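You operate a simulated robot arm through the tools that you are given. There is no shell and no other tool. Be economical: measure what you need, move in short steps, check, and stop when the job is done.

The job below is to be done with a simulated two-armed robot. You get a single attempt, and the scene is never put back.

JOB
Pick up the orange canister with one hand, pass it to the other hand and put it on the top of the upper wooden shelf. Set down upright: orange canister.
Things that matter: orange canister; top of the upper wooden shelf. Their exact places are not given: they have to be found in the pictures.

Only the result counts: the job must be done as asked and must still hold three seconds after the hand-in. Knocking over, shifting, dropping, spilling or breaking anything else fails it.

ROBOT AND FRAMES
Two 7-joint arms with two-finger parallel grippers on one trunk, on a base that drives. Base frame: it is fixed to the floor where the robot stands at the start and does not move with it; the origin is under the middle of the robot, x ahead of it, y to its left, z up; the surface under the hand at the start is at about z = 853. Lengths are in mm, angles in degrees, forces in N, time in s.
The left shoulder is at the start at [50, 209, 1196], the right one opposite. With the tool pointing down near the work surface each hand reaches from about 240 to 900 mm from the robot's upright axis, wherever it stands, measured 20 degrees to its own side. Places, roughly: top of the upper wooden shelf (17x77 cm) [-940, 540, 1160]. Payload 4.4 kg a hand.
The TCP of each hand is the grasp point between the finger pads, 23 mm short of the fingertips. In the tool frame z runs along the fingers and y along their closing line. The gripper opens to 94 mm. The fingers are 38 mm wide and 10 mm thick; the gripper's body (54 by 96 mm) begins 39 mm behind the TCP.
Orientation is that of the tool frame in the base frame, as a unit quaternion [w, x, y, z]. With the fingers straight down and closing along the base's y, the tool's x points along the base's -x, its y along +y and its z along -z.

CONTROLS
- The arms move only by the tool send_rows. It takes "left_targets", "right_targets" or both (then of equal length, played together; a hand with none holds still); each is a list that holds one entry, the list of rows, each a list of 6 numbers: the shift along the tool's x, y, z in units of 25 mm (1.0 is 25 mm), then the turn, a rotation vector about the tool's x, y, z in units of 8 degrees (1.0 is 8 degrees). In form: [[[x, y, z, ax, ay, az], ...]]. A call has 1 to 12 rows; each row shifts and turns the commanded pose from where the row before left it, along the tool's axes as they then stand. "left_grip" and "right_grip" are, for a hand that has rows, the opening in per cent of the stroke, from 0 (shut) to 100 (fully open), set as the call begins (left out, the last holds). A call with a number of a shift or a turn outside -1 to 1 is refused whole. Each row takes 0.2 s and may step no farther than 50 mm and 8.6 degrees from the row before; otherwise, or with a gripper value out of range, the whole call is refused. Where a pose cannot be reached the arm comes as near as it can. A force on the tool above 40 N (or 10 N above the force at the start of the call, whichever is more), or a blocked arm, ends the call early, and 0.2 s more pass. Each finger travels about 108 mm/s and halts on what it meets, pressing with about 44 N; the grip force reading is that of the motor and also rises with nothing between the fingers. The clock runs only during rows and for 0.2 s after the last one: add rows that do not move to give the fingers time. The reply holds the time, the measured pose of the TCP, the force on the tool along the base axes, the opening and the grip force, in the units named above and with some noise, with the torque about the TCP (base axes, N m) and any sound that the robot's microphone picked up.
- Cameras (640 x 400 px; columns grow to the right, rows downward): "scene" is now at [90.8, 93, 1396.3]; the picture's right is [0.97, -0.26, 0.00], its down [-0.08, -0.29, -0.95] and it looks along [0.24, 0.92, -0.30] (base axes); focal length 214 px, centre (320, 200). "left" rides on the left gripper at [86, -16, -74] in its tool frame; the picture's right is [0.18, 0.98, 0.00], its down [-0.58, 0.11, -0.81] and it looks along [-0.79, 0.15, 0.59] (tool axes); focal length 243 px, centre (320, 200). "right" rides on the right gripper at [86, 16, -75] in its tool frame; the picture's right is [-0.18, 0.98, 0.00], its down [-0.58, -0.11, -0.81] and it looks along [-0.79, -0.15, 0.59] (tool axes); focal length 243 px, centre (320, 200).
- capture(camera): a new picture of that camera. It takes no simulated time.
- lift_body(by): slides the trunk up (or, below 0, down) by that many mm; the arms and the scene camera ride with it, the base frame stays. It gives what a move gives, with no picture.
- base_move(legs): drives the robot by 1 to 6 legs, each [ahead, left, turn to the left] in mm, mm and degrees, along the robot's own axes; the way and the turn of a leg run together, so that a leg with both is an arc; at most 1500 mm and 180 degrees a leg. The arms and the cameras ride along, it lands a little off, and it stops where it bumps. It gives what a move gives.
- pan_tilt(pan, tilt): turns the head with the scene camera to pan (to the left, within 80 degrees either way) and tilt (down, from -29 to 69), counted from straight ahead of the robot. It gives what a move gives.
- probe_pixels(camera, pixels): for up to 12 pixels [column, row] of the newest picture of that camera ("zoom" is the newest enlarged one), the place [x, y, z] in the base frame of the surface seen there, good to about 2 mm. It takes no simulated time.
- close_up(camera, box): a new picture of the part [left, top, right, bottom] of that camera's present view, enlarged. It takes no simulated time.
- job_done(): hands the job in; it is judged then, once.

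Go step by step. Measure first, check grasps and placings, and put right what went wrong. The budget is 80 turns and 70 pictures, counting those below and the enlarged ones. Unless the task says otherwise, let go and move clear before handing in, and close with one line.

The tools are called as name(argument=value, ...) on one line, values as JSON. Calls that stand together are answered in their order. send_rows: Moves the arms, as the interface text tells. Its arguments: {"type":"object","properties":{"left_targets":{"type":"array","items":{"type":"array","items":{"type":"array","items":{"type":"number"}}}},"left_grip":{"type":"number"},"right_targets":{"type":"array","items":{"type":"array","items":{"type":"array","items":{"type":"number"}}}},"right_grip":{"type":"number"}},"required":[]} The other tools are called the same way: lift_body (by) slides the trunk up or down; base_move (legs) drives the base; pan_tilt (pan, tilt) turns the head that bears the scene camera; capture (camera) takes a picture; probe_pixels (camera, pixels) gives the place of the surface under pixels of a picture; close_up (camera, box) takes an enlarged picture of a part of a camera's view; job_done () hands the job in.

At the start:

```text
time: 0.0
left_tcp_pos: [362.5, 559.3, 1481.5]
left_tcp_rot: [0.0, 0.0, 1.0, 0.0]
left_ft_force: [1.0, -0.3, 0.0]
left_torque: [-0.02, 0.0, -0.01]
left_gripper_width: 93.8
left_grip_force: 0.1
right_tcp_pos: [510.3, 7.6, 1499.5]
right_tcp_rot: [0.0, 0.0, 1.0, 0.001]
right_ft_force: [0.0, 0.5, 0.1]
right_torque: [-0.03, 0.0, -0.02]
right_gripper_width: 94.0
right_grip_force: 0.2
trunk travel left (down, up): [-275.0, 288.0]
robot x, y, heading: [-1.7, 1.6, 0.1]
head pan, tilt: [75.2, 17.5]
```

scene: 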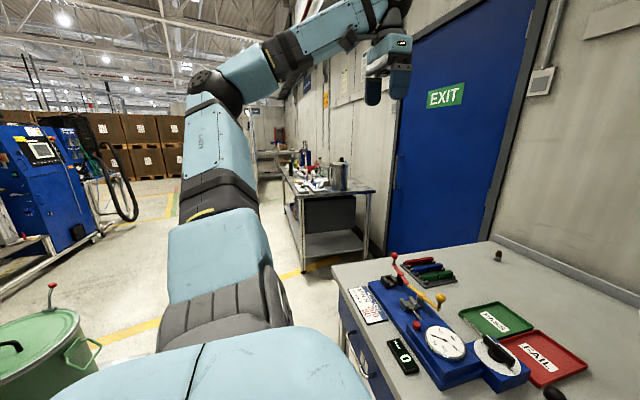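
right: 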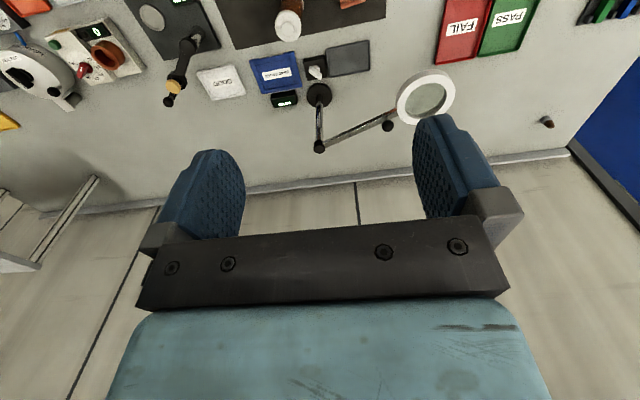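
left: 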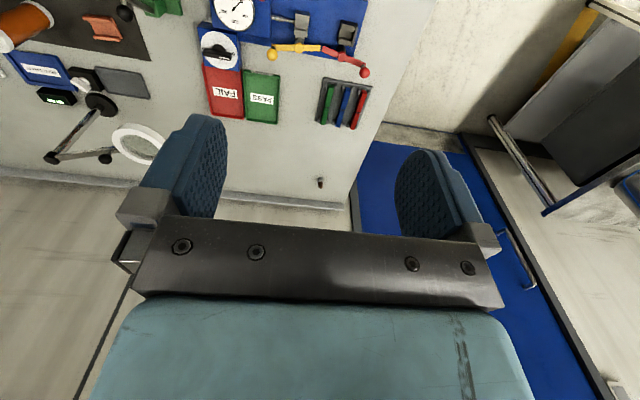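

The left picture shows an orange cylinder-like thing at about (25,25) on the bench ahead; I'll turn the head to look at the bench.

pan_tilt(pan=0, tilt=35)

capture(camera="scene")

```text
time: 1.5
left_tcp_pos: [362.5, 560.4, 1480.7]
left_tcp_rot: [0.0, 0.0, 1.0, 0.0]
left_ft_force: [0.3, -0.7, -0.8]
left_torque: [0.01, 0.0, 0.04]
left_gripper_width: 94.1
left_grip_force: 0.1
right_tcp_pos: [511.3, 6.6, 1500.2]
right_tcp_rot: [0.0, -0.001, 1.0, 0.0]
right_ft_force: [-0.3, -0.1, 0.2]
right_torque: [0.01, 0.03, -0.04]
right_gripper_width: 94.1
right_grip_force: 0.1
trunk travel left (down, up): [-275.0, 288.0]
robot x, y, heading: [-0.5, -0.3, -0.0]
head pan, tilt: [0.0, 35.0]
```

```text
66 pictures are left
```

scene: 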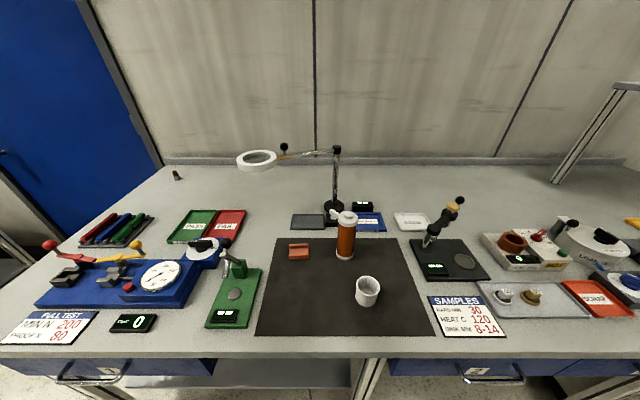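

The orange canister stands at about (346,235) on the dark mat, with a lamp and cup near it. I'll zoom in and measure.

close_up(camera="scene", box=[270, 130, 430, 320])

probe_pixels(camera="scene", pixels=[[346, 215], [346, 225], [346, 240], [345, 256], [338, 240], [353, 240], [366, 285], [299, 251], [336, 152], [335, 205], [345, 265], [260, 157]])

```text
2.11 times, centred on (350, 225) of scene
```

zoom: 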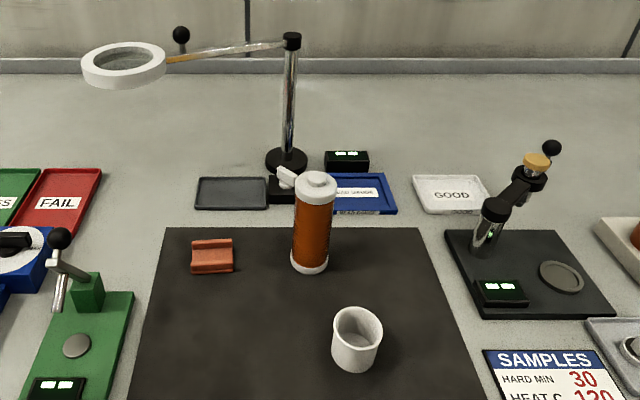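

```text
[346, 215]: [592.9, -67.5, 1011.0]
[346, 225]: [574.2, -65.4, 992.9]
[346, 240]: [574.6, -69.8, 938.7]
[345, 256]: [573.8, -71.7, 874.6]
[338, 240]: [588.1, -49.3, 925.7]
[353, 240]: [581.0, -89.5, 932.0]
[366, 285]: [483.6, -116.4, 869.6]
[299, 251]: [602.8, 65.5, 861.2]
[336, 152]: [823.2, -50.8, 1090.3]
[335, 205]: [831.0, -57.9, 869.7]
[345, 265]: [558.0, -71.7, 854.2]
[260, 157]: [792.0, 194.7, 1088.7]
```

The canister stands on its axis near x≈597, y≈-70, z 854–1012, with a white spout at the back left of its cap. I'll zoom closer to get the spout direction and edges.

close_up(camera="scene", box=[310, 195, 382, 267])

```text
5.56 times, centred on (346, 231) of scene
```

zoom: 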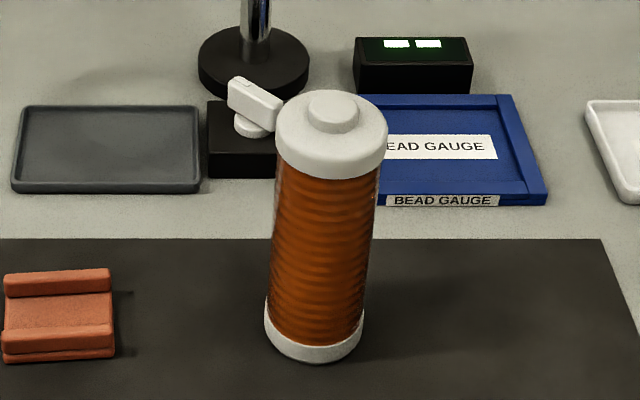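

The white "spout" belongs to a gauge behind; the canister has only a white cap with a small knob. I'll measure cap and base edges, plus that gauge.

probe_pixels(camera="zoom", pixels=[[333, 105], [290, 115], [375, 115], [332, 138], [332, 165], [280, 150], [384, 150], [318, 340], [275, 320], [360, 330], [255, 98], [325, 240]])

```text
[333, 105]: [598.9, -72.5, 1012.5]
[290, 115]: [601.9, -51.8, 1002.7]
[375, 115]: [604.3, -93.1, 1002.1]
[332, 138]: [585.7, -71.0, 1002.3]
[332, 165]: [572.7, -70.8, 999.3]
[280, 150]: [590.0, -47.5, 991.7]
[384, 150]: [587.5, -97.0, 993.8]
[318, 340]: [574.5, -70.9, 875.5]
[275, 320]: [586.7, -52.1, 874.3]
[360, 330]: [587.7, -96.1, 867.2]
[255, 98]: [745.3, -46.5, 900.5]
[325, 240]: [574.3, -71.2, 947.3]
```

Cap radius ≈26, axis ≈(599,-72), cap z 985–1003, knob to 1013. I'll bring the right hand above the canister, tool down, fingers closing along y.

send_rows(right_targets=[[[-0.88, -0.79, 0, 0, 0, 0], [-0.88, -0.79, 0, 0, 0, 0], [-0.88, -0.79, 0, 0, 0, 0], [-0.88, -0.79, 0, 0, 0, 0], [0, 0, 1, 0, 0, 0], [0, 0, 1, 0, 0, 0], [0, 0, 1, 0, 0, 0], [0, 0, 1, 0, 0, 0], [0, 0, 1, 0, 0, 0], [0, 0, 1, 0, 0, 0], [0, 0, 1, 0, 0, 0], [0, 0, 1, 0, 0, 0]]], right_grip=100)

send_rows(right_targets=[[[0, 0, 1, 0, 0, 0], [0, 0, 1, 0, 0, 0], [0, 0, 1, 0, 0, 0], [0, 0, 1, 0, 0, 0], [0, 0, 1, 0, 0, 0], [0, 0, 1, 0, 0, 0], [0, 0, 1, 0, 0, 0], [0, 0, 1, 0, 0, 0], [0, 0, 0, 0, 0, 0]]])

capture(camera="right")

capture(camera="scene")

```text
time: 4.1
left_tcp_pos: [363.0, 558.3, 1480.2]
left_tcp_rot: [-0.001, 0.0, 1.0, 0.001]
left_ft_force: [0.3, 0.5, 0.2]
left_torque: [-0.03, 0.02, -0.01]
left_gripper_width: 94.2
left_grip_force: 0.1
right_tcp_pos: [599.5, -70.0, 1299.8]
right_tcp_rot: [0.0, 0.0, 1.0, 0.0]
right_ft_force: [0.6, 0.1, 0.6]
right_torque: [0.02, 0.03, 0.02]
right_gripper_width: 93.9
right_grip_force: 0.1
trunk travel left (down, up): [-275.0, 288.0]
robot x, y, heading: [-0.8, -1.1, -0.0]
head pan, tilt: [0.0, 35.0]
```

```text
time: 6.1
left_tcp_pos: [361.7, 559.2, 1481.6]
left_tcp_rot: [0.001, 0.0, 1.0, 0.001]
left_ft_force: [1.0, 0.3, -0.9]
left_torque: [0.0, -0.02, -0.03]
left_gripper_width: 94.0
left_grip_force: 0.1
right_tcp_pos: [600.8, -70.0, 1099.7]
right_tcp_rot: [0.0, 0.0, 1.0, 0.001]
right_ft_force: [-0.1, -0.9, 0.3]
right_torque: [0.01, 0.01, 0.01]
right_gripper_width: 93.8
right_grip_force: 0.0
trunk travel left (down, up): [-275.0, 288.0]
robot x, y, heading: [-2.0, -1.0, -0.1]
head pan, tilt: [0.0, 35.0]
```

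```text
63 pictures are left
```

right: 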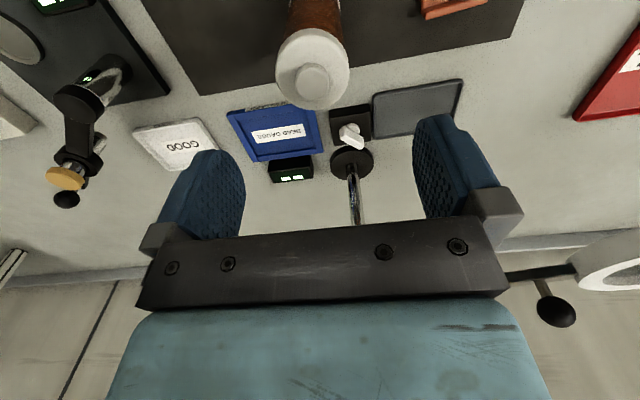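

```text
62 pictures are left
```

scene: 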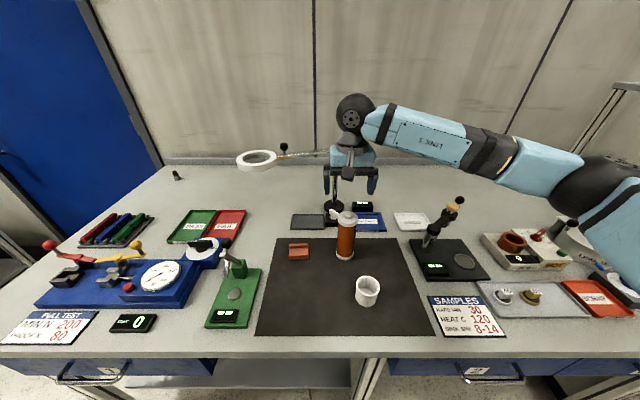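

The hand is right above the canister with fingers straddling it (scene (346,185)). Lowering to TCP z≈981.

send_rows(right_targets=[[[0.03, -0.06, 0.95, 0, 0, 0], [0, 0, 0.95, 0, 0, 0], [0, 0, 0.95, 0, 0, 0], [0, 0, 0.95, 0, 0, 0], [0, 0, 0.95, 0, 0, 0], [0, 0, 0, 0, 0, 0]]])

capture(camera="right")

close_up(camera="scene", box=[290, 170, 402, 270])

```text
time: 7.5
left_tcp_pos: [362.5, 558.7, 1480.5]
left_tcp_rot: [0.0, 0.0, 1.0, 0.001]
left_ft_force: [0.2, 0.0, -0.5]
left_torque: [-0.01, 0.01, -0.05]
left_gripper_width: 94.1
left_grip_force: 0.1
right_tcp_pos: [597.8, -71.1, 979.8]
right_tcp_rot: [-0.001, 0.0, 1.0, 0.0]
right_ft_force: [-0.7, 0.6, 1.0]
right_torque: [-0.01, -0.02, 0.0]
right_gripper_width: 93.8
right_grip_force: 0.0
trunk travel left (down, up): [-275.0, 288.0]
robot x, y, heading: [1.6, 0.9, 0.1]
head pan, tilt: [0.0, 35.0]
```

```text
61 pictures are left
```

right: 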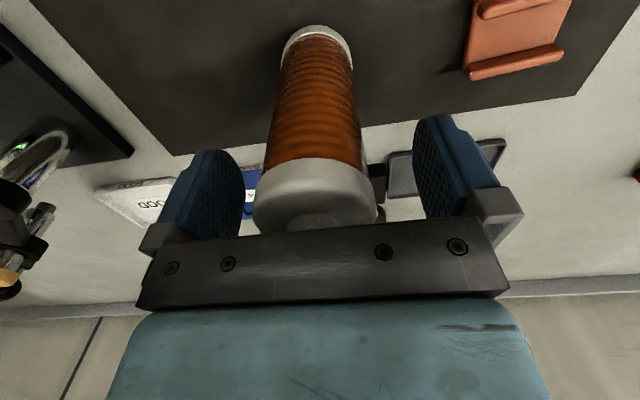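

```text
4.00 times, centred on (346, 220) of scene
```

zoom: 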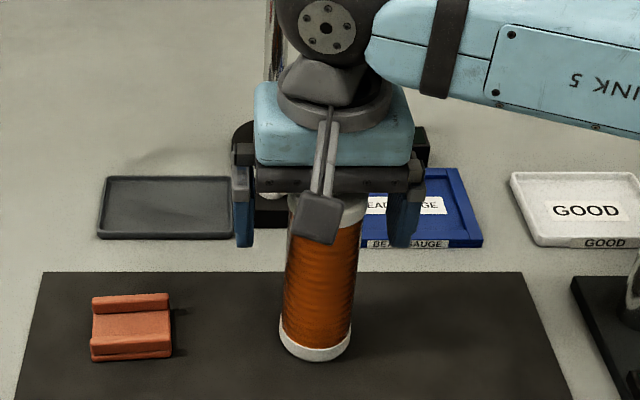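

The fingers straddle the cap centrally (zoom (243)–(403) with cap around 328). Closing.

send_rows(right_targets=[[[0, 0, 0, 0, 0, 0], [0, 0, 0, 0, 0, 0], [0, 0, 0, 0, 0, 0], [0, 0, 0, 0, 0, 0]]], right_grip=0)

close_up(camera="scene", box=[290, 170, 402, 270])

```text
time: 8.5
left_tcp_pos: [361.8, 559.1, 1480.7]
left_tcp_rot: [0.0, -0.001, 1.0, 0.001]
left_ft_force: [0.9, -1.1, 0.6]
left_torque: [0.04, -0.03, -0.01]
left_gripper_width: 94.1
left_grip_force: 0.2
right_tcp_pos: [597.9, -72.6, 979.1]
right_tcp_rot: [0.001, 0.0, 1.0, -0.001]
right_ft_force: [1.0, -2.1, -1.2]
right_torque: [-0.2, -0.2, -0.09]
right_gripper_width: 53.2
right_grip_force: 43.2
trunk travel left (down, up): [-275.0, 288.0]
robot x, y, heading: [1.0, -1.5, 0.3]
head pan, tilt: [0.0, 35.0]
```

```text
4.00 times, centred on (346, 220) of scene
```

zoom: 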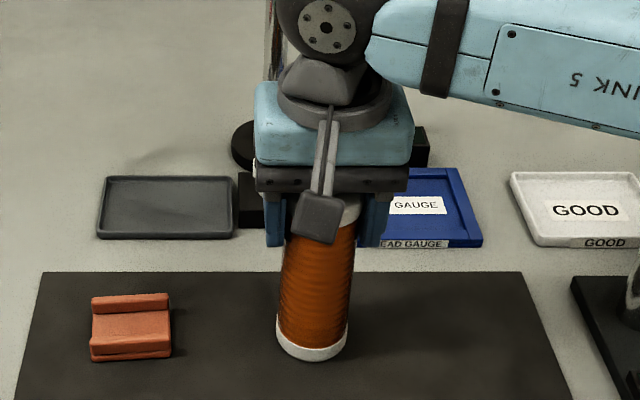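

Grip is at 53 mm on the cap with 43 N. Lifting straight up and back toward the robot.

send_rows(right_targets=[[[0, 0, -0.5, 0, 0, 0], [0, 0, -1, 0, 0, 0], [0, 0, -1, 0, 0, 0], [0, 0, -1, 0, 0, 0], [0, 0, -1, 0, 0, 0], [0, 0, -1, 0, 0, 0], [0, 0, -1, 0, 0, 0], [0, 0, -1, 0, 0, 0], [0, 0, -1, 0, 0, 0], [0, 0, -1, 0, 0, 0], [0, 0, -1, 0, 0, 0], [0, 0, 0, 0, 0, 0]]])

capture(camera="scene")

capture(camera="right")

```text
time: 11.1
left_tcp_pos: [364.5, 559.7, 1480.8]
left_tcp_rot: [0.0, 0.0, 1.0, 0.001]
left_ft_force: [-0.5, 0.0, -0.4]
left_torque: [0.03, 0.03, -0.04]
left_gripper_width: 94.1
left_grip_force: 0.1
right_tcp_pos: [598.8, -72.8, 1242.8]
right_tcp_rot: [-0.001, -0.001, 1.0, 0.001]
right_ft_force: [0.0, 0.1, -3.7]
right_torque: [0.01, 0.02, -0.01]
right_gripper_width: 53.3
right_grip_force: 43.9
trunk travel left (down, up): [-275.0, 288.0]
robot x, y, heading: [0.9, 0.7, 0.0]
head pan, tilt: [0.0, 35.0]
```

```text
58 pictures are left
```

scene: 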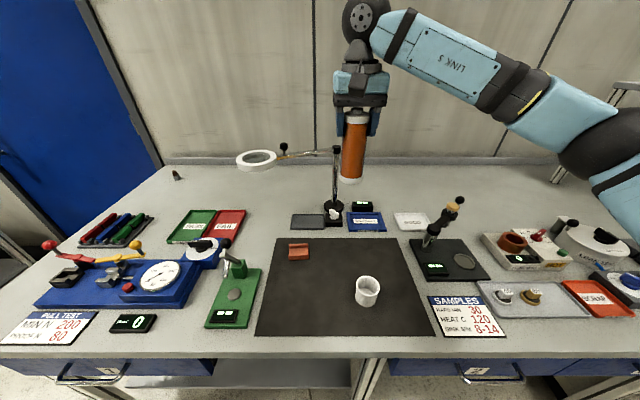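

```text
57 pictures are left
```

right: 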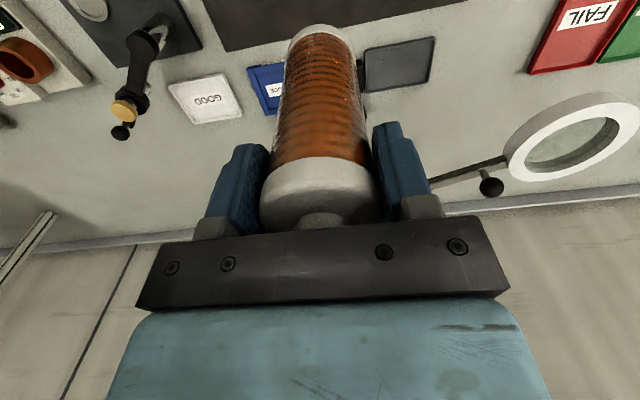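

The canister is held upright (weight ≈3.7 N), its bottom about 125 mm below the right TCP. I'll shift the right hand to y≈-20 while tilting the left tool to 20° below horizontal, pointing forward.

send_rows(right_targets=[[[0, 0.2, 0, 0, 0, 0], [0, 0.2, 0, 0, 0, 0], [0, 0.2, 0, 0, 0, 0], [0, 0.3, 0, 0, 0, 0], [0, 0.3, 0, 0, 0, 0], [0, 0.3, 0, 0, 0, 0], [0, 0.3, 0, 0, 0, 0], [0, 0.2, 0, 0, 0, 0], [0, 0, 0, 0, 0, 0], [0, 0, 0, 0, 0, 0]]], left_targets=[[[-1, 0, 0, 0, -0.972, 0], [-1, 0, 0, 0, -0.972, 0], [-1, 0, 0, 0, -0.972, 0], [0, 0, 0, 0, -0.972, 0], [0, 0, 0, 0, -0.972, 0], [0, 0, 0, 0, -0.972, 0], [0, 0, 0, 0, -0.972, 0], [0, 0, 0, 0, -0.972, 0], [0, 0, 0, 0, -0.972, 0], [0, 0, 0, 0, 0, 0]]], left_grip=100)

capture(camera="scene")

```text
time: 13.3
left_tcp_pos: [436.6, 558.8, 1491.0]
left_tcp_rot: [0.574, 0.0, 0.819, 0.001]
left_ft_force: [0.4, 0.2, -0.3]
left_torque: [0.02, -0.04, 0.02]
left_gripper_width: 94.2
left_grip_force: 0.0
right_tcp_pos: [597.5, -22.8, 1243.2]
right_tcp_rot: [-0.001, 0.0, 1.0, 0.001]
right_ft_force: [-0.5, 0.6, -3.6]
right_torque: [0.02, 0.01, 0.0]
right_gripper_width: 53.4
right_grip_force: 43.8
trunk travel left (down, up): [-275.0, 288.0]
robot x, y, heading: [0.5, -1.1, 0.1]
head pan, tilt: [0.0, 35.0]
```

```text
56 pictures are left
```

scene: 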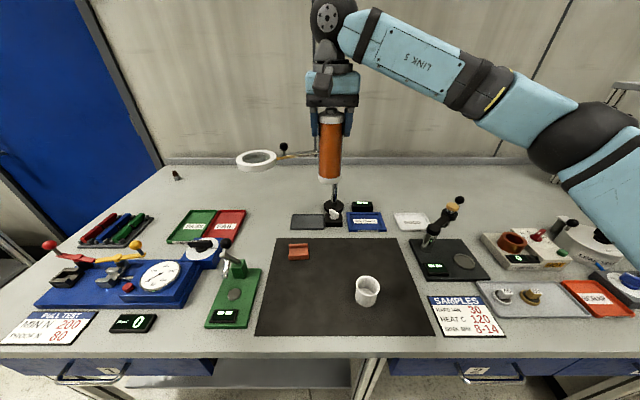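

The left tool now points forward 20° down. I'll lower it and move it in to y≈100 first.

send_rows(left_targets=[[[0.945, -1, 0.49, 0, 0, 0], [0.945, -1, 0.49, 0, 0, 0], [0.945, -1, 0.49, 0, 0, 0], [0.945, -1, 0.49, 0, 0, 0], [0.945, -1, 0.49, 0, 0, 0], [0.945, -1, 0.49, 0, 0, 0], [0.945, -1, 0.49, 0, 0, 0], [0.945, -1, 0.49, 0, 0, 0], [0.945, -1, 0.49, 0, 0, 0], [0.945, -1, 0.49, 0, 0, 0], [0, -1, 0, 0, 0, 0], [0, -1, 0, 0, 0, 0]]])

send_rows(left_targets=[[[0, -1, 0, 0, 0, 0], [0, -1, 0, 0, 0, 0], [0, -1, 0, 0, 0, 0], [0, -1, 0, 0, 0, 0], [0, -1, 0, 0, 0, 0], [0, -1, 0, 0, 0, 0], [0, 0, 0, 0, 0, 0]]])

capture(camera="scene")

capture(camera="left")

```text
time: 15.9
left_tcp_pos: [481.8, 260.1, 1231.1]
left_tcp_rot: [0.573, -0.001, 0.82, 0.002]
left_ft_force: [-0.1, -0.5, 0.5]
left_torque: [-0.01, 0.01, 0.05]
left_gripper_width: 93.9
left_grip_force: 0.1
left hand out of reach, approached as far as the arm can: row 10
right_tcp_pos: [599.4, -24.0, 1242.6]
right_tcp_rot: [-0.001, 0.0, 1.0, 0.001]
right_ft_force: [-0.3, -0.6, -4.6]
right_torque: [-0.02, 0.01, 0.0]
right_gripper_width: 53.2
right_grip_force: 44.0
trunk travel left (down, up): [-275.0, 288.0]
robot x, y, heading: [-0.8, 4.2, -0.2]
head pan, tilt: [0.0, 35.0]
```

```text
time: 17.5
left_tcp_pos: [478.4, 109.8, 1229.9]
left_tcp_rot: [0.574, 0.0, 0.819, 0.001]
left_ft_force: [0.0, -0.4, 0.8]
left_torque: [0.03, 0.02, -0.03]
left_gripper_width: 93.9
left_grip_force: 0.1
right_tcp_pos: [597.3, -21.6, 1244.3]
right_tcp_rot: [0.001, 0.0, 1.0, 0.0]
right_ft_force: [-0.8, -0.7, -3.3]
right_torque: [-0.04, 0.01, 0.0]
right_gripper_width: 53.4
right_grip_force: 43.8
trunk travel left (down, up): [-275.0, 288.0]
robot x, y, heading: [1.5, -2.5, 0.1]
head pan, tilt: [0.0, 35.0]
```

```text
55 pictures are left
```

scene: 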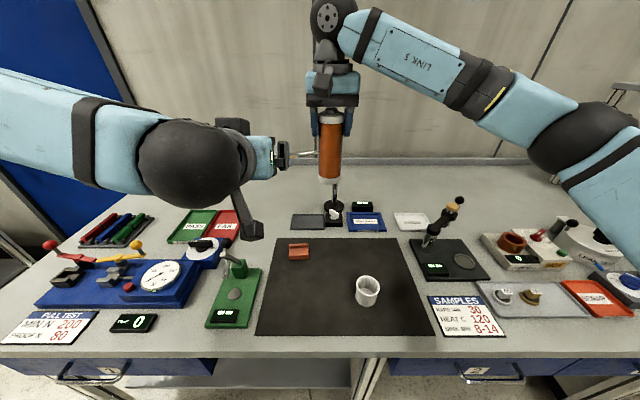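

```text
54 pictures are left
```

left: 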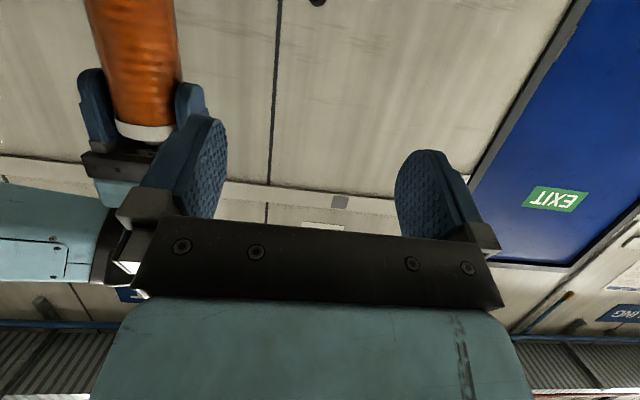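

The left hand is at (478,110,1230), clear of the right hand. I'll slide it 132 mm more to line up with the canister.

send_rows(left_targets=[[[0, -0.88, 0, 0, 0, 0], [0, -0.88, 0, 0, 0, 0], [0, -0.88, 0, 0, 0, 0], [0, -0.88, 0, 0, 0, 0], [0, -0.88, 0, 0, 0, 0], [0, -0.88, 0, 0, 0, 0], [0, 0, 0, 0, 0, 0]]])

capture(camera="scene")

capture(camera="left")

probe_pixels(camera="left", pixels=[[300, 60], [320, 60], [340, 60], [320, 20], [320, 110], [310, 140]])

```text
time: 19.1
left_tcp_pos: [481.6, 105.8, 1232.5]
left_tcp_rot: [0.574, 0.001, 0.819, -0.001]
left_ft_force: [1.0, 0.4, -0.1]
left_torque: [0.02, 0.03, 0.01]
left_gripper_width: 94.0
left_grip_force: 0.0
left hand out of reach, approached as far as the arm can: row 1, 2, 3, 4, 5, 6
right_tcp_pos: [599.1, -23.2, 1243.1]
right_tcp_rot: [0.0, 0.0, 1.0, 0.001]
right_ft_force: [0.4, -0.1, -3.6]
right_torque: [0.0, 0.01, 0.01]
right_gripper_width: 53.2
right_grip_force: 44.0
trunk travel left (down, up): [-275.0, 288.0]
robot x, y, heading: [-1.4, 1.2, 0.5]
head pan, tilt: [0.0, 35.0]
```

```text
53 pictures are left
```

scene: 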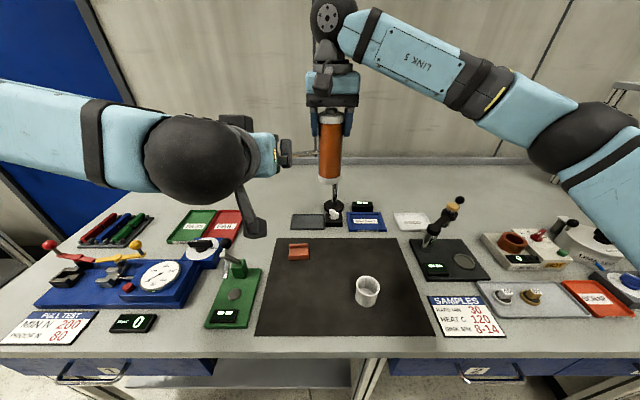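

```text
52 pictures are left
```

left: 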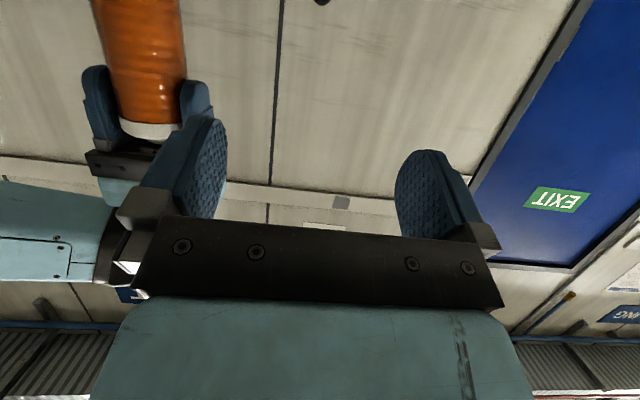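

```text
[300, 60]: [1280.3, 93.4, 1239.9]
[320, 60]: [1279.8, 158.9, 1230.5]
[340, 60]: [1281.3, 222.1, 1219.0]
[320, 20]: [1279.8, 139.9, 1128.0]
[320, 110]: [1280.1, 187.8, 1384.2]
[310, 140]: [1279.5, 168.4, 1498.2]
```

The left arm can't go beyond y≈106 in this orientation. I'll bring the canister to the left instead (right hand to y≈165), and back the left hand to about y 165.

send_rows(left_targets=[[[0, 0.6, 0, 0, 0, 0], [0, 0.6, 0, 0, 0, 0], [0, 0.6, 0, 0, 0, 0], [0, 0.6, 0, 0, 0, 0], [0, 0, 0, 0, 0, 0], [0, 0, 0, 0, 0, 0], [0, 0, 0, 0, 0, 0], [0, 0, 0, 0, 0, 0]]])

send_rows(right_targets=[[[0, 0.4, 0, 0, 0, 0], [0, 0.8, 0, 0, 0, 0], [0, 0.8, 0, 0, 0, 0], [0, 0.8, 0, 0, 0, 0], [0, 0.8, 0, 0, 0, 0], [0, 0.8, 0, 0, 0, 0], [0, 0.8, 0, 0, 0, 0], [0, 0.8, 0, 0, 0, 0], [0, 0.8, 0, 0, 0, 0], [0, 0.5, 0, 0, 0, 0], [0, 0.2, 0, 0, 0, 0], [0, 0, 0, 0, 0, 0]]])

capture(camera="left")

capture(camera="scene")

```text
time: 20.9
left_tcp_pos: [483.2, 166.3, 1232.2]
left_tcp_rot: [0.573, 0.001, 0.819, 0.0]
left_ft_force: [-0.3, 0.3, 0.1]
left_torque: [0.01, 0.02, -0.01]
left_gripper_width: 94.2
left_grip_force: 0.1
right_tcp_pos: [598.9, -23.1, 1243.0]
right_tcp_rot: [0.001, 0.0, 1.0, 0.001]
right_ft_force: [-0.6, -0.4, -4.1]
right_torque: [0.03, 0.02, -0.02]
right_gripper_width: 53.1
right_grip_force: 44.0
trunk travel left (down, up): [-275.0, 288.0]
robot x, y, heading: [-0.1, -1.2, -0.1]
head pan, tilt: [0.0, 35.0]
```

```text
time: 23.5
left_tcp_pos: [483.1, 165.7, 1230.8]
left_tcp_rot: [0.573, 0.0, 0.819, 0.001]
left_ft_force: [0.7, 0.7, 0.4]
left_torque: [0.01, -0.03, -0.05]
left_gripper_width: 94.0
left_grip_force: 0.1
right_tcp_pos: [598.8, 165.7, 1242.2]
right_tcp_rot: [0.001, 0.0, 1.0, 0.001]
right_ft_force: [-0.2, -0.4, -3.3]
right_torque: [0.01, 0.0, 0.01]
right_gripper_width: 53.3
right_grip_force: 44.3
trunk travel left (down, up): [-275.0, 288.0]
robot x, y, heading: [0.1, 0.2, -0.2]
head pan, tilt: [0.0, 35.0]
```

```text
51 pictures are left
```

left: 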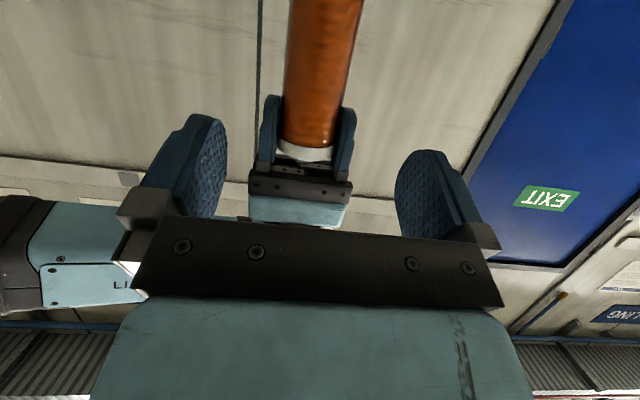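

```text
50 pictures are left
```

scene: 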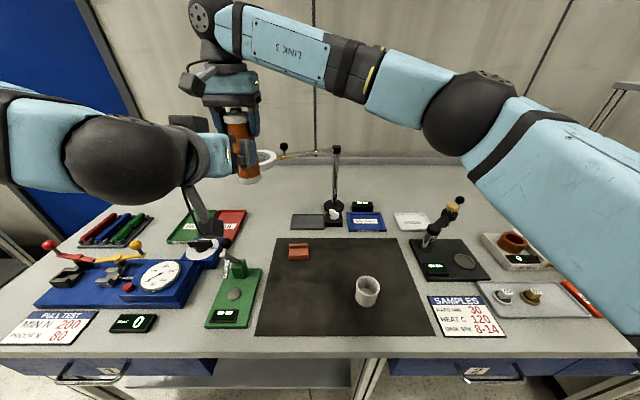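

The left hand is lined up with the canister (both at y≈166). I'll advance along the fingers so they surround the body below the right fingers.

send_rows(left_targets=[[[0.08, 0, 0.8, 0, 0, 0], [0.08, 0, 0.8, 0, 0, 0], [0.08, 0, 0.8, 0, 0, 0], [0.08, 0, 0.8, 0, 0, 0], [0, 0, 0.8, 0, 0, 0], [0, 0, 0.8, 0, 0, 0], [0, 0, 0, 0, 0, 0]]])

capture(camera="left")

close_up(camera="scene", box=[150, 40, 310, 240])

```text
time: 25.1
left_tcp_pos: [592.9, 167.3, 1183.0]
left_tcp_rot: [0.574, 0.0, 0.819, 0.001]
left_ft_force: [-0.5, 0.3, -0.5]
left_torque: [0.02, -0.03, 0.03]
left_gripper_width: 93.8
left_grip_force: 0.0
right_tcp_pos: [598.1, 164.9, 1244.2]
right_tcp_rot: [0.0, 0.0, 1.0, 0.0]
right_ft_force: [0.2, -0.2, -3.8]
right_torque: [0.0, -0.01, -0.01]
right_gripper_width: 52.9
right_grip_force: 44.5
trunk travel left (down, up): [-275.0, 288.0]
robot x, y, heading: [2.2, -1.0, 0.1]
head pan, tilt: [0.0, 35.0]
```

```text
49 pictures are left
```

left: 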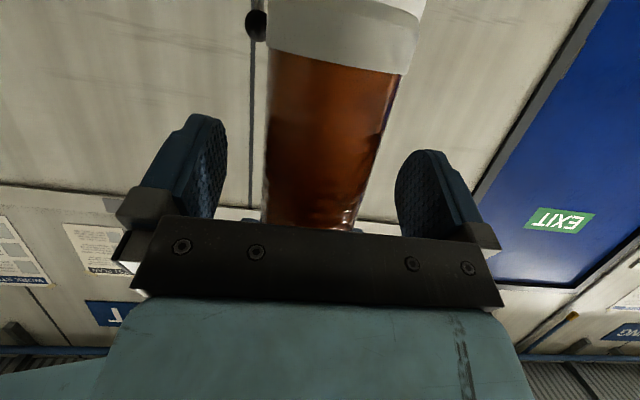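

```text
2.00 times, centred on (230, 140) of scene
```

zoom: 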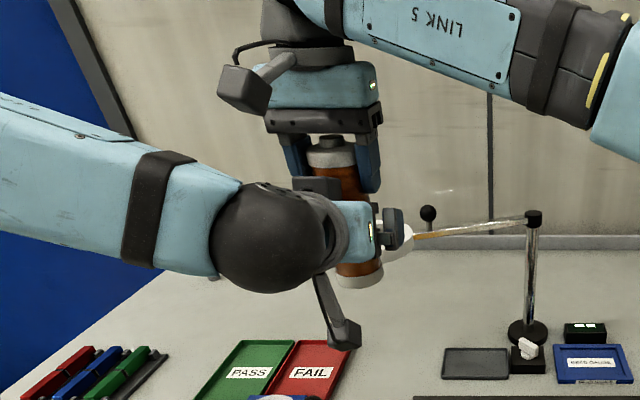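

The canister sits centrally between the left fingers, below the right ones. Closing the left hand while the right one keeps holding.

send_rows(left_targets=[[[0, 0, 0, 0, 0, 0], [0, 0, 0, 0, 0, 0], [0, 0, 0, 0, 0, 0], [0, 0, 0, 0, 0, 0], [0, 0, 0, 0, 0, 0]]], left_grip=0)

```text
time: 26.3
left_tcp_pos: [592.0, 165.5, 1183.4]
left_tcp_rot: [0.573, 0.001, 0.819, 0.0]
left_ft_force: [-0.9, -21.0, -0.3]
left_torque: [0.7, -0.15, -0.1]
left_gripper_width: 53.3
left_grip_force: 43.9
right_tcp_pos: [597.1, 165.0, 1242.8]
right_tcp_rot: [-0.001, -0.001, 1.0, 0.001]
right_ft_force: [0.2, 22.7, -1.1]
right_torque: [0.68, 0.17, 0.02]
right_gripper_width: 53.0
right_grip_force: 44.1
trunk travel left (down, up): [-275.0, 288.0]
robot x, y, heading: [2.6, 2.5, -0.2]
head pan, tilt: [0.0, 35.0]
```

Left grips at 53 mm, with a 21 N lateral strain between hands; I'll relax it by shifting left ~1.5 mm toward -y.

send_rows(left_targets=[[[0, -0.06, 0, 0, 0, 0], [0, 0, 0, 0, 0, 0]]])

```text
time: 26.9
left_tcp_pos: [591.9, 165.3, 1182.8]
left_tcp_rot: [0.574, 0.0, 0.819, 0.001]
left_ft_force: [1.3, -14.5, -0.4]
left_torque: [0.44, 0.26, -0.76]
left_gripper_width: 52.9
left_grip_force: 44.5
right_tcp_pos: [598.3, 165.0, 1242.5]
right_tcp_rot: [0.0, 0.0, 1.0, 0.0]
right_ft_force: [-0.4, 13.5, -2.1]
right_torque: [0.46, -0.2, 0.65]
right_gripper_width: 53.2
right_grip_force: 43.9
trunk travel left (down, up): [-275.0, 288.0]
robot x, y, heading: [0.8, 5.4, -0.2]
head pan, tilt: [0.0, 35.0]
```

Strain dropped to ~14 N; one more small shift, then open the right hand.

send_rows(left_targets=[[[0, -0.07, 0, 0, 0, 0], [0, 0, 0, 0, 0, 0]]])

send_rows(right_targets=[[[0, 0, 0, 0, 0, 0], [0, 0, 0, 0, 0, 0], [0, 0, 0, 0, 0, 0]]], right_grip=100)

capture(camera="right")

capture(camera="left")

```text
time: 27.5
left_tcp_pos: [592.8, 164.0, 1182.8]
left_tcp_rot: [0.573, -0.001, 0.819, 0.001]
left_ft_force: [6.2, 3.5, 0.6]
left_torque: [-0.31, 0.24, -0.5]
left_gripper_width: 52.9
left_grip_force: 44.0
right_tcp_pos: [599.0, 163.8, 1242.7]
right_tcp_rot: [-0.001, 0.001, 1.0, 0.0]
right_ft_force: [-6.3, -3.8, -1.5]
right_torque: [0.08, 0.18, 0.55]
right_gripper_width: 53.1
right_grip_force: 44.0
trunk travel left (down, up): [-275.0, 288.0]
robot x, y, heading: [-3.0, 1.0, -0.2]
head pan, tilt: [0.0, 35.0]
```

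```text
time: 28.3
left_tcp_pos: [592.8, 162.5, 1182.8]
left_tcp_rot: [0.573, 0.0, 0.819, 0.001]
left_ft_force: [0.3, -0.1, -0.5]
left_torque: [0.02, 0.04, 0.02]
left_gripper_width: 52.9
left_grip_force: 43.9
right_tcp_pos: [599.5, 163.8, 1242.2]
right_tcp_rot: [0.0, 0.0, 1.0, 0.001]
right_ft_force: [-0.4, 0.7, -0.7]
right_torque: [0.0, 0.0, 0.0]
right_gripper_width: 94.1
right_grip_force: 0.1
trunk travel left (down, up): [-275.0, 288.0]
robot x, y, heading: [-0.9, 0.2, 0.2]
head pan, tilt: [0.0, 35.0]
```

```text
47 pictures are left
```

right: 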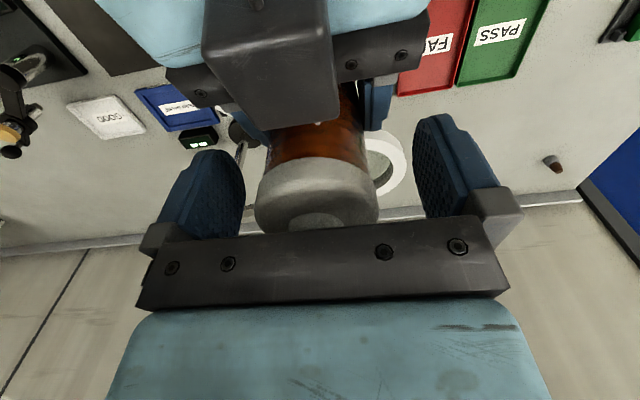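

```text
46 pictures are left
```

left: 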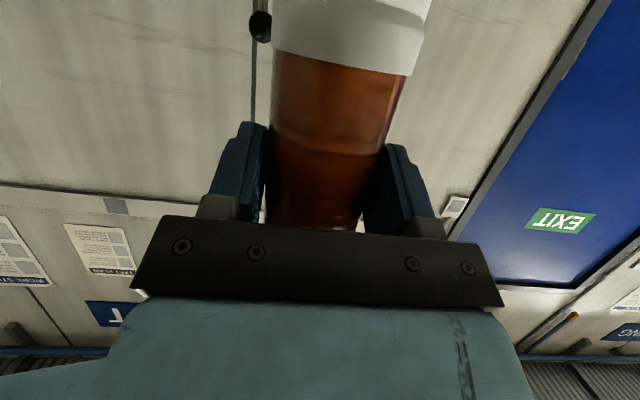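

The right fingers are open and the canister stays in the left hand. I'll raise the right hand straight up and clear.

send_rows(right_targets=[[[0, 0, -1, 0, 0, 0], [0, 0, -1, 0, 0, 0], [0, 0, -1, 0, 0, 0], [0, 0, -1, 0, 0, 0], [0, 0, -1, 0, 0, 0], [0, 0, -1, 0, 0, 0], [0, 0, 0, 0, 0, 0]]])

capture(camera="right")

close_up(camera="scene", box=[150, 40, 310, 240])

```text
time: 29.9
left_tcp_pos: [592.7, 162.4, 1183.5]
left_tcp_rot: [0.574, 0.0, 0.819, 0.001]
left_ft_force: [-0.4, -0.3, 0.5]
left_torque: [0.0, 0.06, 0.01]
left_gripper_width: 52.8
left_grip_force: 44.0
right_tcp_pos: [598.6, 164.8, 1392.9]
right_tcp_rot: [-0.001, -0.001, 1.0, 0.001]
right_ft_force: [-0.1, -0.5, 0.2]
right_torque: [0.01, -0.01, 0.0]
right_gripper_width: 93.9
right_grip_force: 0.1
trunk travel left (down, up): [-275.0, 288.0]
robot x, y, heading: [0.4, 1.3, -0.1]
head pan, tilt: [0.0, 35.0]
```

```text
45 pictures are left
```

right: 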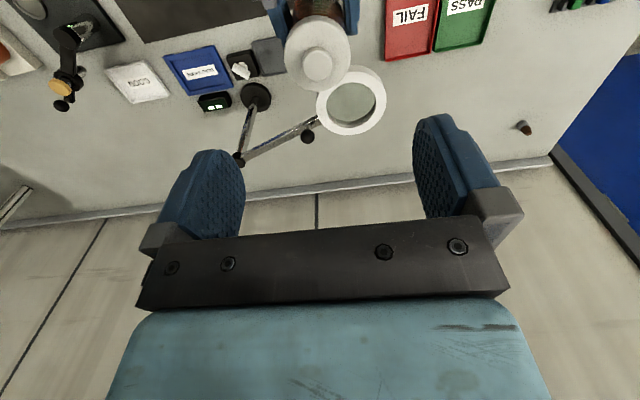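

```text
2.00 times, centred on (230, 140) of scene
```

zoom: 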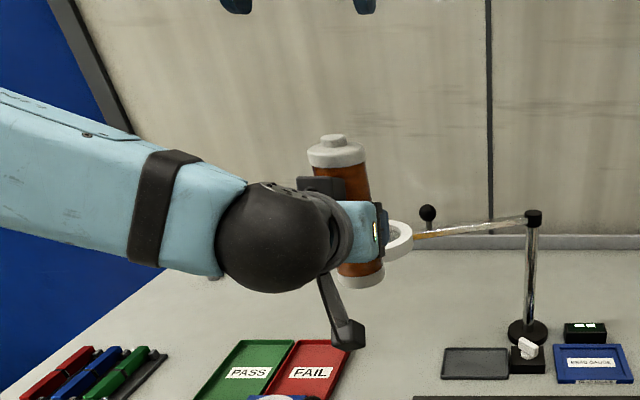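

The canister is alone in the left hand, upright. I'll move the right hand away to the right.

send_rows(right_targets=[[[0, -1, 0, 0, 0, 0], [0, -1, 0, 0, 0, 0], [0, -1, 0, 0, 0, 0], [0, -1, 0, 0, 0, 0], [0, -1, 0, 0, 0, 0], [0, -1, 0, 0, 0, 0], [0, -1, 0, 0, 0, 0], [0, -1, 0, 0, 0, 0], [1, -1, 0, 0, 0, 0], [1, -1, 0, 0, 0, 0], [1, -1, 0, 0, 0, 0], [1, -1, 0, 0, 0, 0]]])

send_rows(right_targets=[[[1, -1, 0, 0, 0, 0], [1, -1, 0, 0, 0, 0], [1, -1, 0, 0, 0, 0], [1, -1, 0, 0, 0, 0]]])

pan_tilt(pan=80, tilt=25)

capture(camera="scene")

```text
time: 32.5
left_tcp_pos: [592.5, 161.8, 1185.1]
left_tcp_rot: [0.574, 0.0, 0.819, 0.001]
left_ft_force: [0.4, 0.0, 0.6]
left_torque: [0.04, 0.04, 0.01]
left_gripper_width: 53.3
left_grip_force: 43.9
right_tcp_pos: [495.0, -137.7, 1392.6]
right_tcp_rot: [0.0, 0.0, 1.0, 0.002]
right_ft_force: [-1.0, -0.1, 0.8]
right_torque: [0.05, 0.02, 0.01]
right_gripper_width: 94.1
right_grip_force: 0.0
trunk travel left (down, up): [-275.0, 288.0]
robot x, y, heading: [2.7, 0.8, -0.0]
head pan, tilt: [0.0, 35.0]
```

```text
time: 33.5
left_tcp_pos: [591.7, 160.8, 1182.5]
left_tcp_rot: [0.574, 0.001, 0.819, 0.001]
left_ft_force: [-0.8, 0.4, -0.4]
left_torque: [0.02, 0.03, 0.0]
left_gripper_width: 53.1
left_grip_force: 44.4
right_tcp_pos: [396.3, -239.7, 1392.1]
right_tcp_rot: [-0.001, 0.0, 1.0, 0.001]
right_ft_force: [0.2, -0.7, -0.8]
right_torque: [0.01, -0.05, 0.02]
right_gripper_width: 93.9
right_grip_force: 0.1
trunk travel left (down, up): [-275.0, 288.0]
robot x, y, heading: [1.2, 2.3, 0.2]
head pan, tilt: [0.0, 35.0]
```

```text
time: 35.0
left_tcp_pos: [594.1, 162.4, 1182.7]
left_tcp_rot: [0.574, 0.0, 0.819, 0.001]
left_ft_force: [-0.1, 0.7, -0.1]
left_torque: [-0.02, 0.05, 0.0]
left_gripper_width: 53.2
left_grip_force: 44.0
right_tcp_pos: [399.5, -237.8, 1392.2]
right_tcp_rot: [0.0, -0.001, 1.0, 0.0]
right_ft_force: [-0.7, -0.6, -0.3]
right_torque: [0.02, -0.03, 0.02]
right_gripper_width: 94.1
right_grip_force: 0.0
trunk travel left (down, up): [-275.0, 288.0]
robot x, y, heading: [3.0, 0.2, 0.1]
head pan, tilt: [80.0, 25.0]
```

```text
43 pictures are left
```

scene: 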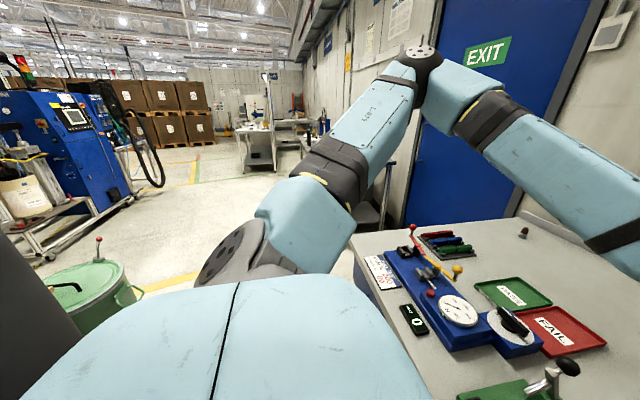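

The way to the left holds a green drum at (90,300). I'll measure it before turning.

probe_pixels(camera="scene", pixels=[[90, 280], [135, 292], [98, 240], [15, 350], [360, 260], [388, 170]])

base_move(legs=[[0, 0, 60]])

capture(camera="scene")

```text
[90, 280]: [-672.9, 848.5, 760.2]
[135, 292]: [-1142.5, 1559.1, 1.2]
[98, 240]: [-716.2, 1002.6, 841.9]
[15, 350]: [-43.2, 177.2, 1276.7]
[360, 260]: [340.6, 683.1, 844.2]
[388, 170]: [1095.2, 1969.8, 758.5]
```

```text
time: 38.1
left_tcp_pos: [154.0, 594.6, 1184.3]
left_tcp_rot: [0.496, -0.411, 0.708, 0.289]
left_ft_force: [-0.1, -0.6, -0.5]
left_torque: [-0.02, 0.02, -0.03]
left_gripper_width: 53.0
left_grip_force: 44.1
right_tcp_pos: [404.8, 227.9, 1393.5]
right_tcp_rot: [0.0, -0.502, 0.865, 0.0]
right_ft_force: [-0.5, -0.4, 0.0]
right_torque: [-0.01, 0.03, 0.01]
right_gripper_width: 93.8
right_grip_force: 0.0
trunk travel left (down, up): [-275.0, 288.0]
robot x, y, heading: [0.9, -1.0, 59.9]
head pan, tilt: [80.0, 25.0]
```

```text
42 pictures are left
```

scene: 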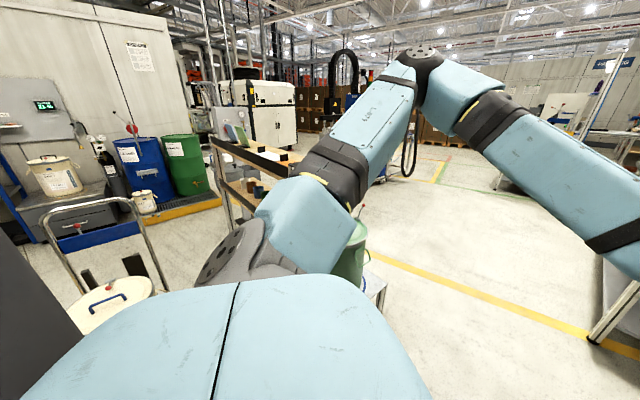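

The wooden shelf unit shows at about (240,150) behind the arm. Turning another 90° to face it.

base_move(legs=[[0, 0, 90]])

pan_tilt(pan=0, tilt=25)

capture(camera="scene")

```text
time: 42.2
left_tcp_pos: [-591.4, 167.9, 1182.9]
left_tcp_rot: [-0.154, 0.789, -0.221, -0.553]
left_ft_force: [0.2, -0.1, 0.2]
left_torque: [-0.02, -0.02, 0.04]
left_gripper_width: 53.0
left_grip_force: 43.7
right_tcp_pos: [-218.1, 409.1, 1393.3]
right_tcp_rot: [0.0, 0.963, -0.269, 0.0]
right_ft_force: [0.7, -0.3, -0.1]
right_torque: [-0.02, -0.01, -0.02]
right_gripper_width: 94.2
right_grip_force: 0.1
trunk travel left (down, up): [-275.0, 288.0]
robot x, y, heading: [4.1, 1.1, 149.1]
head pan, tilt: [80.0, 25.0]
```

```text
time: 43.8
left_tcp_pos: [-592.7, 167.6, 1182.2]
left_tcp_rot: [-0.153, 0.789, -0.22, -0.552]
left_ft_force: [0.2, -0.7, 0.2]
left_torque: [-0.06, -0.01, 0.0]
left_gripper_width: 53.0
left_grip_force: 43.9
right_tcp_pos: [-218.4, 408.9, 1392.8]
right_tcp_rot: [0.001, 0.963, -0.269, 0.0]
right_ft_force: [1.3, 0.0, 0.3]
right_torque: [-0.01, 0.01, -0.01]
right_gripper_width: 94.1
right_grip_force: 0.1
trunk travel left (down, up): [-275.0, 288.0]
robot x, y, heading: [1.3, -1.7, 148.8]
head pan, tilt: [0.0, 25.0]
```

```text
41 pictures are left
```

scene: 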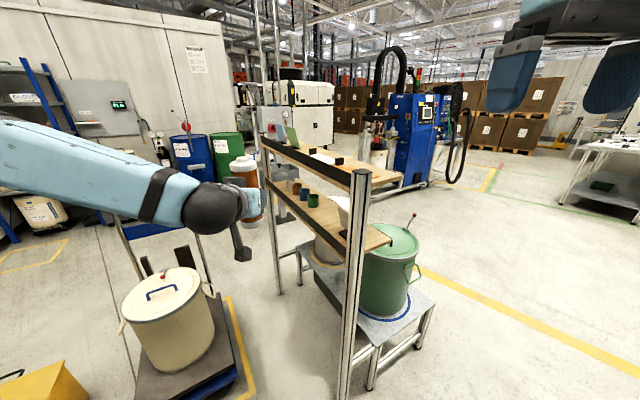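

The shelf unit shows at (260–390,130–250): an upper board with items, and a dark rail on the near side. Zooming and measuring.

close_up(camera="scene", box=[230, 100, 400, 260])

probe_pixels(camera="scene", pixels=[[265, 138], [361, 172], [372, 178], [300, 158], [330, 168], [345, 162], [315, 152], [350, 205], [293, 148], [300, 146], [338, 159], [280, 162]])

```text
2.50 times, centred on (315, 180) of scene
```

zoom: 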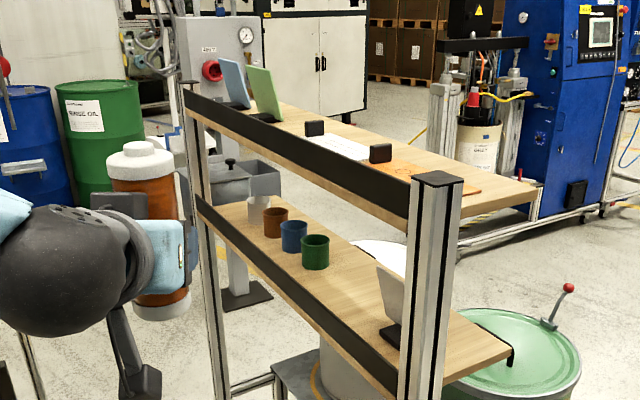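

```text
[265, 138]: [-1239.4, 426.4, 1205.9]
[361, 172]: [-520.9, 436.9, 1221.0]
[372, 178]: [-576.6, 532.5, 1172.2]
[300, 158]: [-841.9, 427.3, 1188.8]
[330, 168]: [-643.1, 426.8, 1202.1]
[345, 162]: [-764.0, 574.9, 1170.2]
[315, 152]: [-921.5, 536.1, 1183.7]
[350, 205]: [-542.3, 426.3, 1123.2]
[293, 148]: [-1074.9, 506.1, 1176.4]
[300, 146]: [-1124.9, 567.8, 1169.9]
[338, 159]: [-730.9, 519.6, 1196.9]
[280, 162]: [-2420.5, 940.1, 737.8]
```

The upper board spans roughly x −1325…−555, y 455…625 at z≈1165, with a rail at y≈427 up to z≈1207 on this side; its near end at x≈−555 looks open. I'll raise the trunk for clearance and a better view of the board.

lift_body(by=220)

capture(camera="scene")

close_up(camera="scene", box=[240, 140, 420, 300])

```text
time: 46.1
left_tcp_pos: [-590.9, 168.5, 1403.4]
left_tcp_rot: [-0.154, 0.789, -0.221, -0.553]
left_ft_force: [-0.3, -0.3, -3.7]
left_torque: [-0.05, -0.01, 0.02]
left_gripper_width: 53.2
left_grip_force: 44.4
right_tcp_pos: [-218.0, 407.8, 1613.2]
right_tcp_rot: [0.001, 0.963, -0.268, -0.001]
right_ft_force: [-0.7, 0.6, 0.5]
right_torque: [0.01, 0.02, -0.02]
right_gripper_width: 94.0
right_grip_force: 0.0
trunk travel left (down, up): [-495.0, 68.0]
robot x, y, heading: [4.5, -2.8, 149.0]
head pan, tilt: [0.0, 25.0]
```

```text
39 pictures are left
```

scene: 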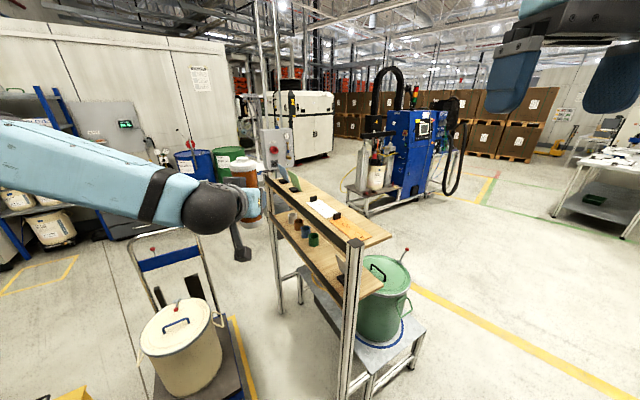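

```text
2.50 times, centred on (330, 220) of scene
```

zoom: 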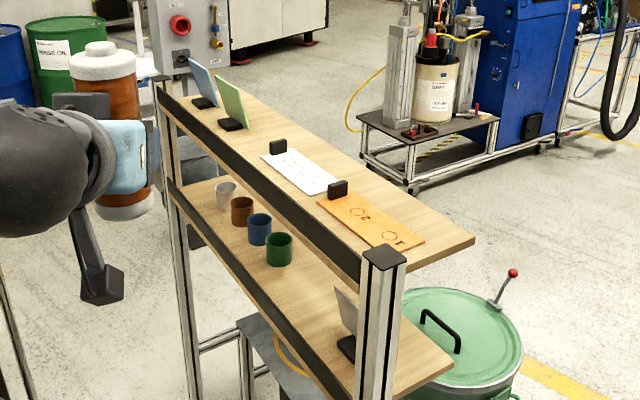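

A flat orange plate and a white sheet lie along the rail side; bare wood runs along the far side and the end. Measuring these.

probe_pixels(camera="zoom", pixels=[[470, 236], [420, 240], [378, 248], [318, 203], [348, 196], [395, 262], [440, 225], [400, 200], [340, 170], [362, 262], [385, 255], [338, 188]])

probe_pixels(camera="zoom", pixels=[[410, 264], [415, 268], [445, 255], [473, 240], [430, 235], [380, 195], [400, 250], [250, 100], [310, 205], [330, 225]])

```text
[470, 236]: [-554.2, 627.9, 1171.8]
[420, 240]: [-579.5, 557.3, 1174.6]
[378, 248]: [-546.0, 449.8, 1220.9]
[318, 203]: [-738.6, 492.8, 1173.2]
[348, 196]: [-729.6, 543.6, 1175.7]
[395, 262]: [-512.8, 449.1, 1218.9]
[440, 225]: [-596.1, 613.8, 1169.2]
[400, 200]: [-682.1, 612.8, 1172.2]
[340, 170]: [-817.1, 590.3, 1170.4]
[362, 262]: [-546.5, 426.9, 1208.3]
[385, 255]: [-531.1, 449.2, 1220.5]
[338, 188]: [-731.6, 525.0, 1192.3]
```

```text
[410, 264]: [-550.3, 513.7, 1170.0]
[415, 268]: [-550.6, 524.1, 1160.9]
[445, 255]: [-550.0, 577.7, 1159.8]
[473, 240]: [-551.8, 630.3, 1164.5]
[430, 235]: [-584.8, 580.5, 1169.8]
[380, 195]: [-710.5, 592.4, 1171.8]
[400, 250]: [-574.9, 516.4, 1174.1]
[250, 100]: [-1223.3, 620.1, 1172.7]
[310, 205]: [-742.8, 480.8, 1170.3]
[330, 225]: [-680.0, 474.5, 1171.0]
```

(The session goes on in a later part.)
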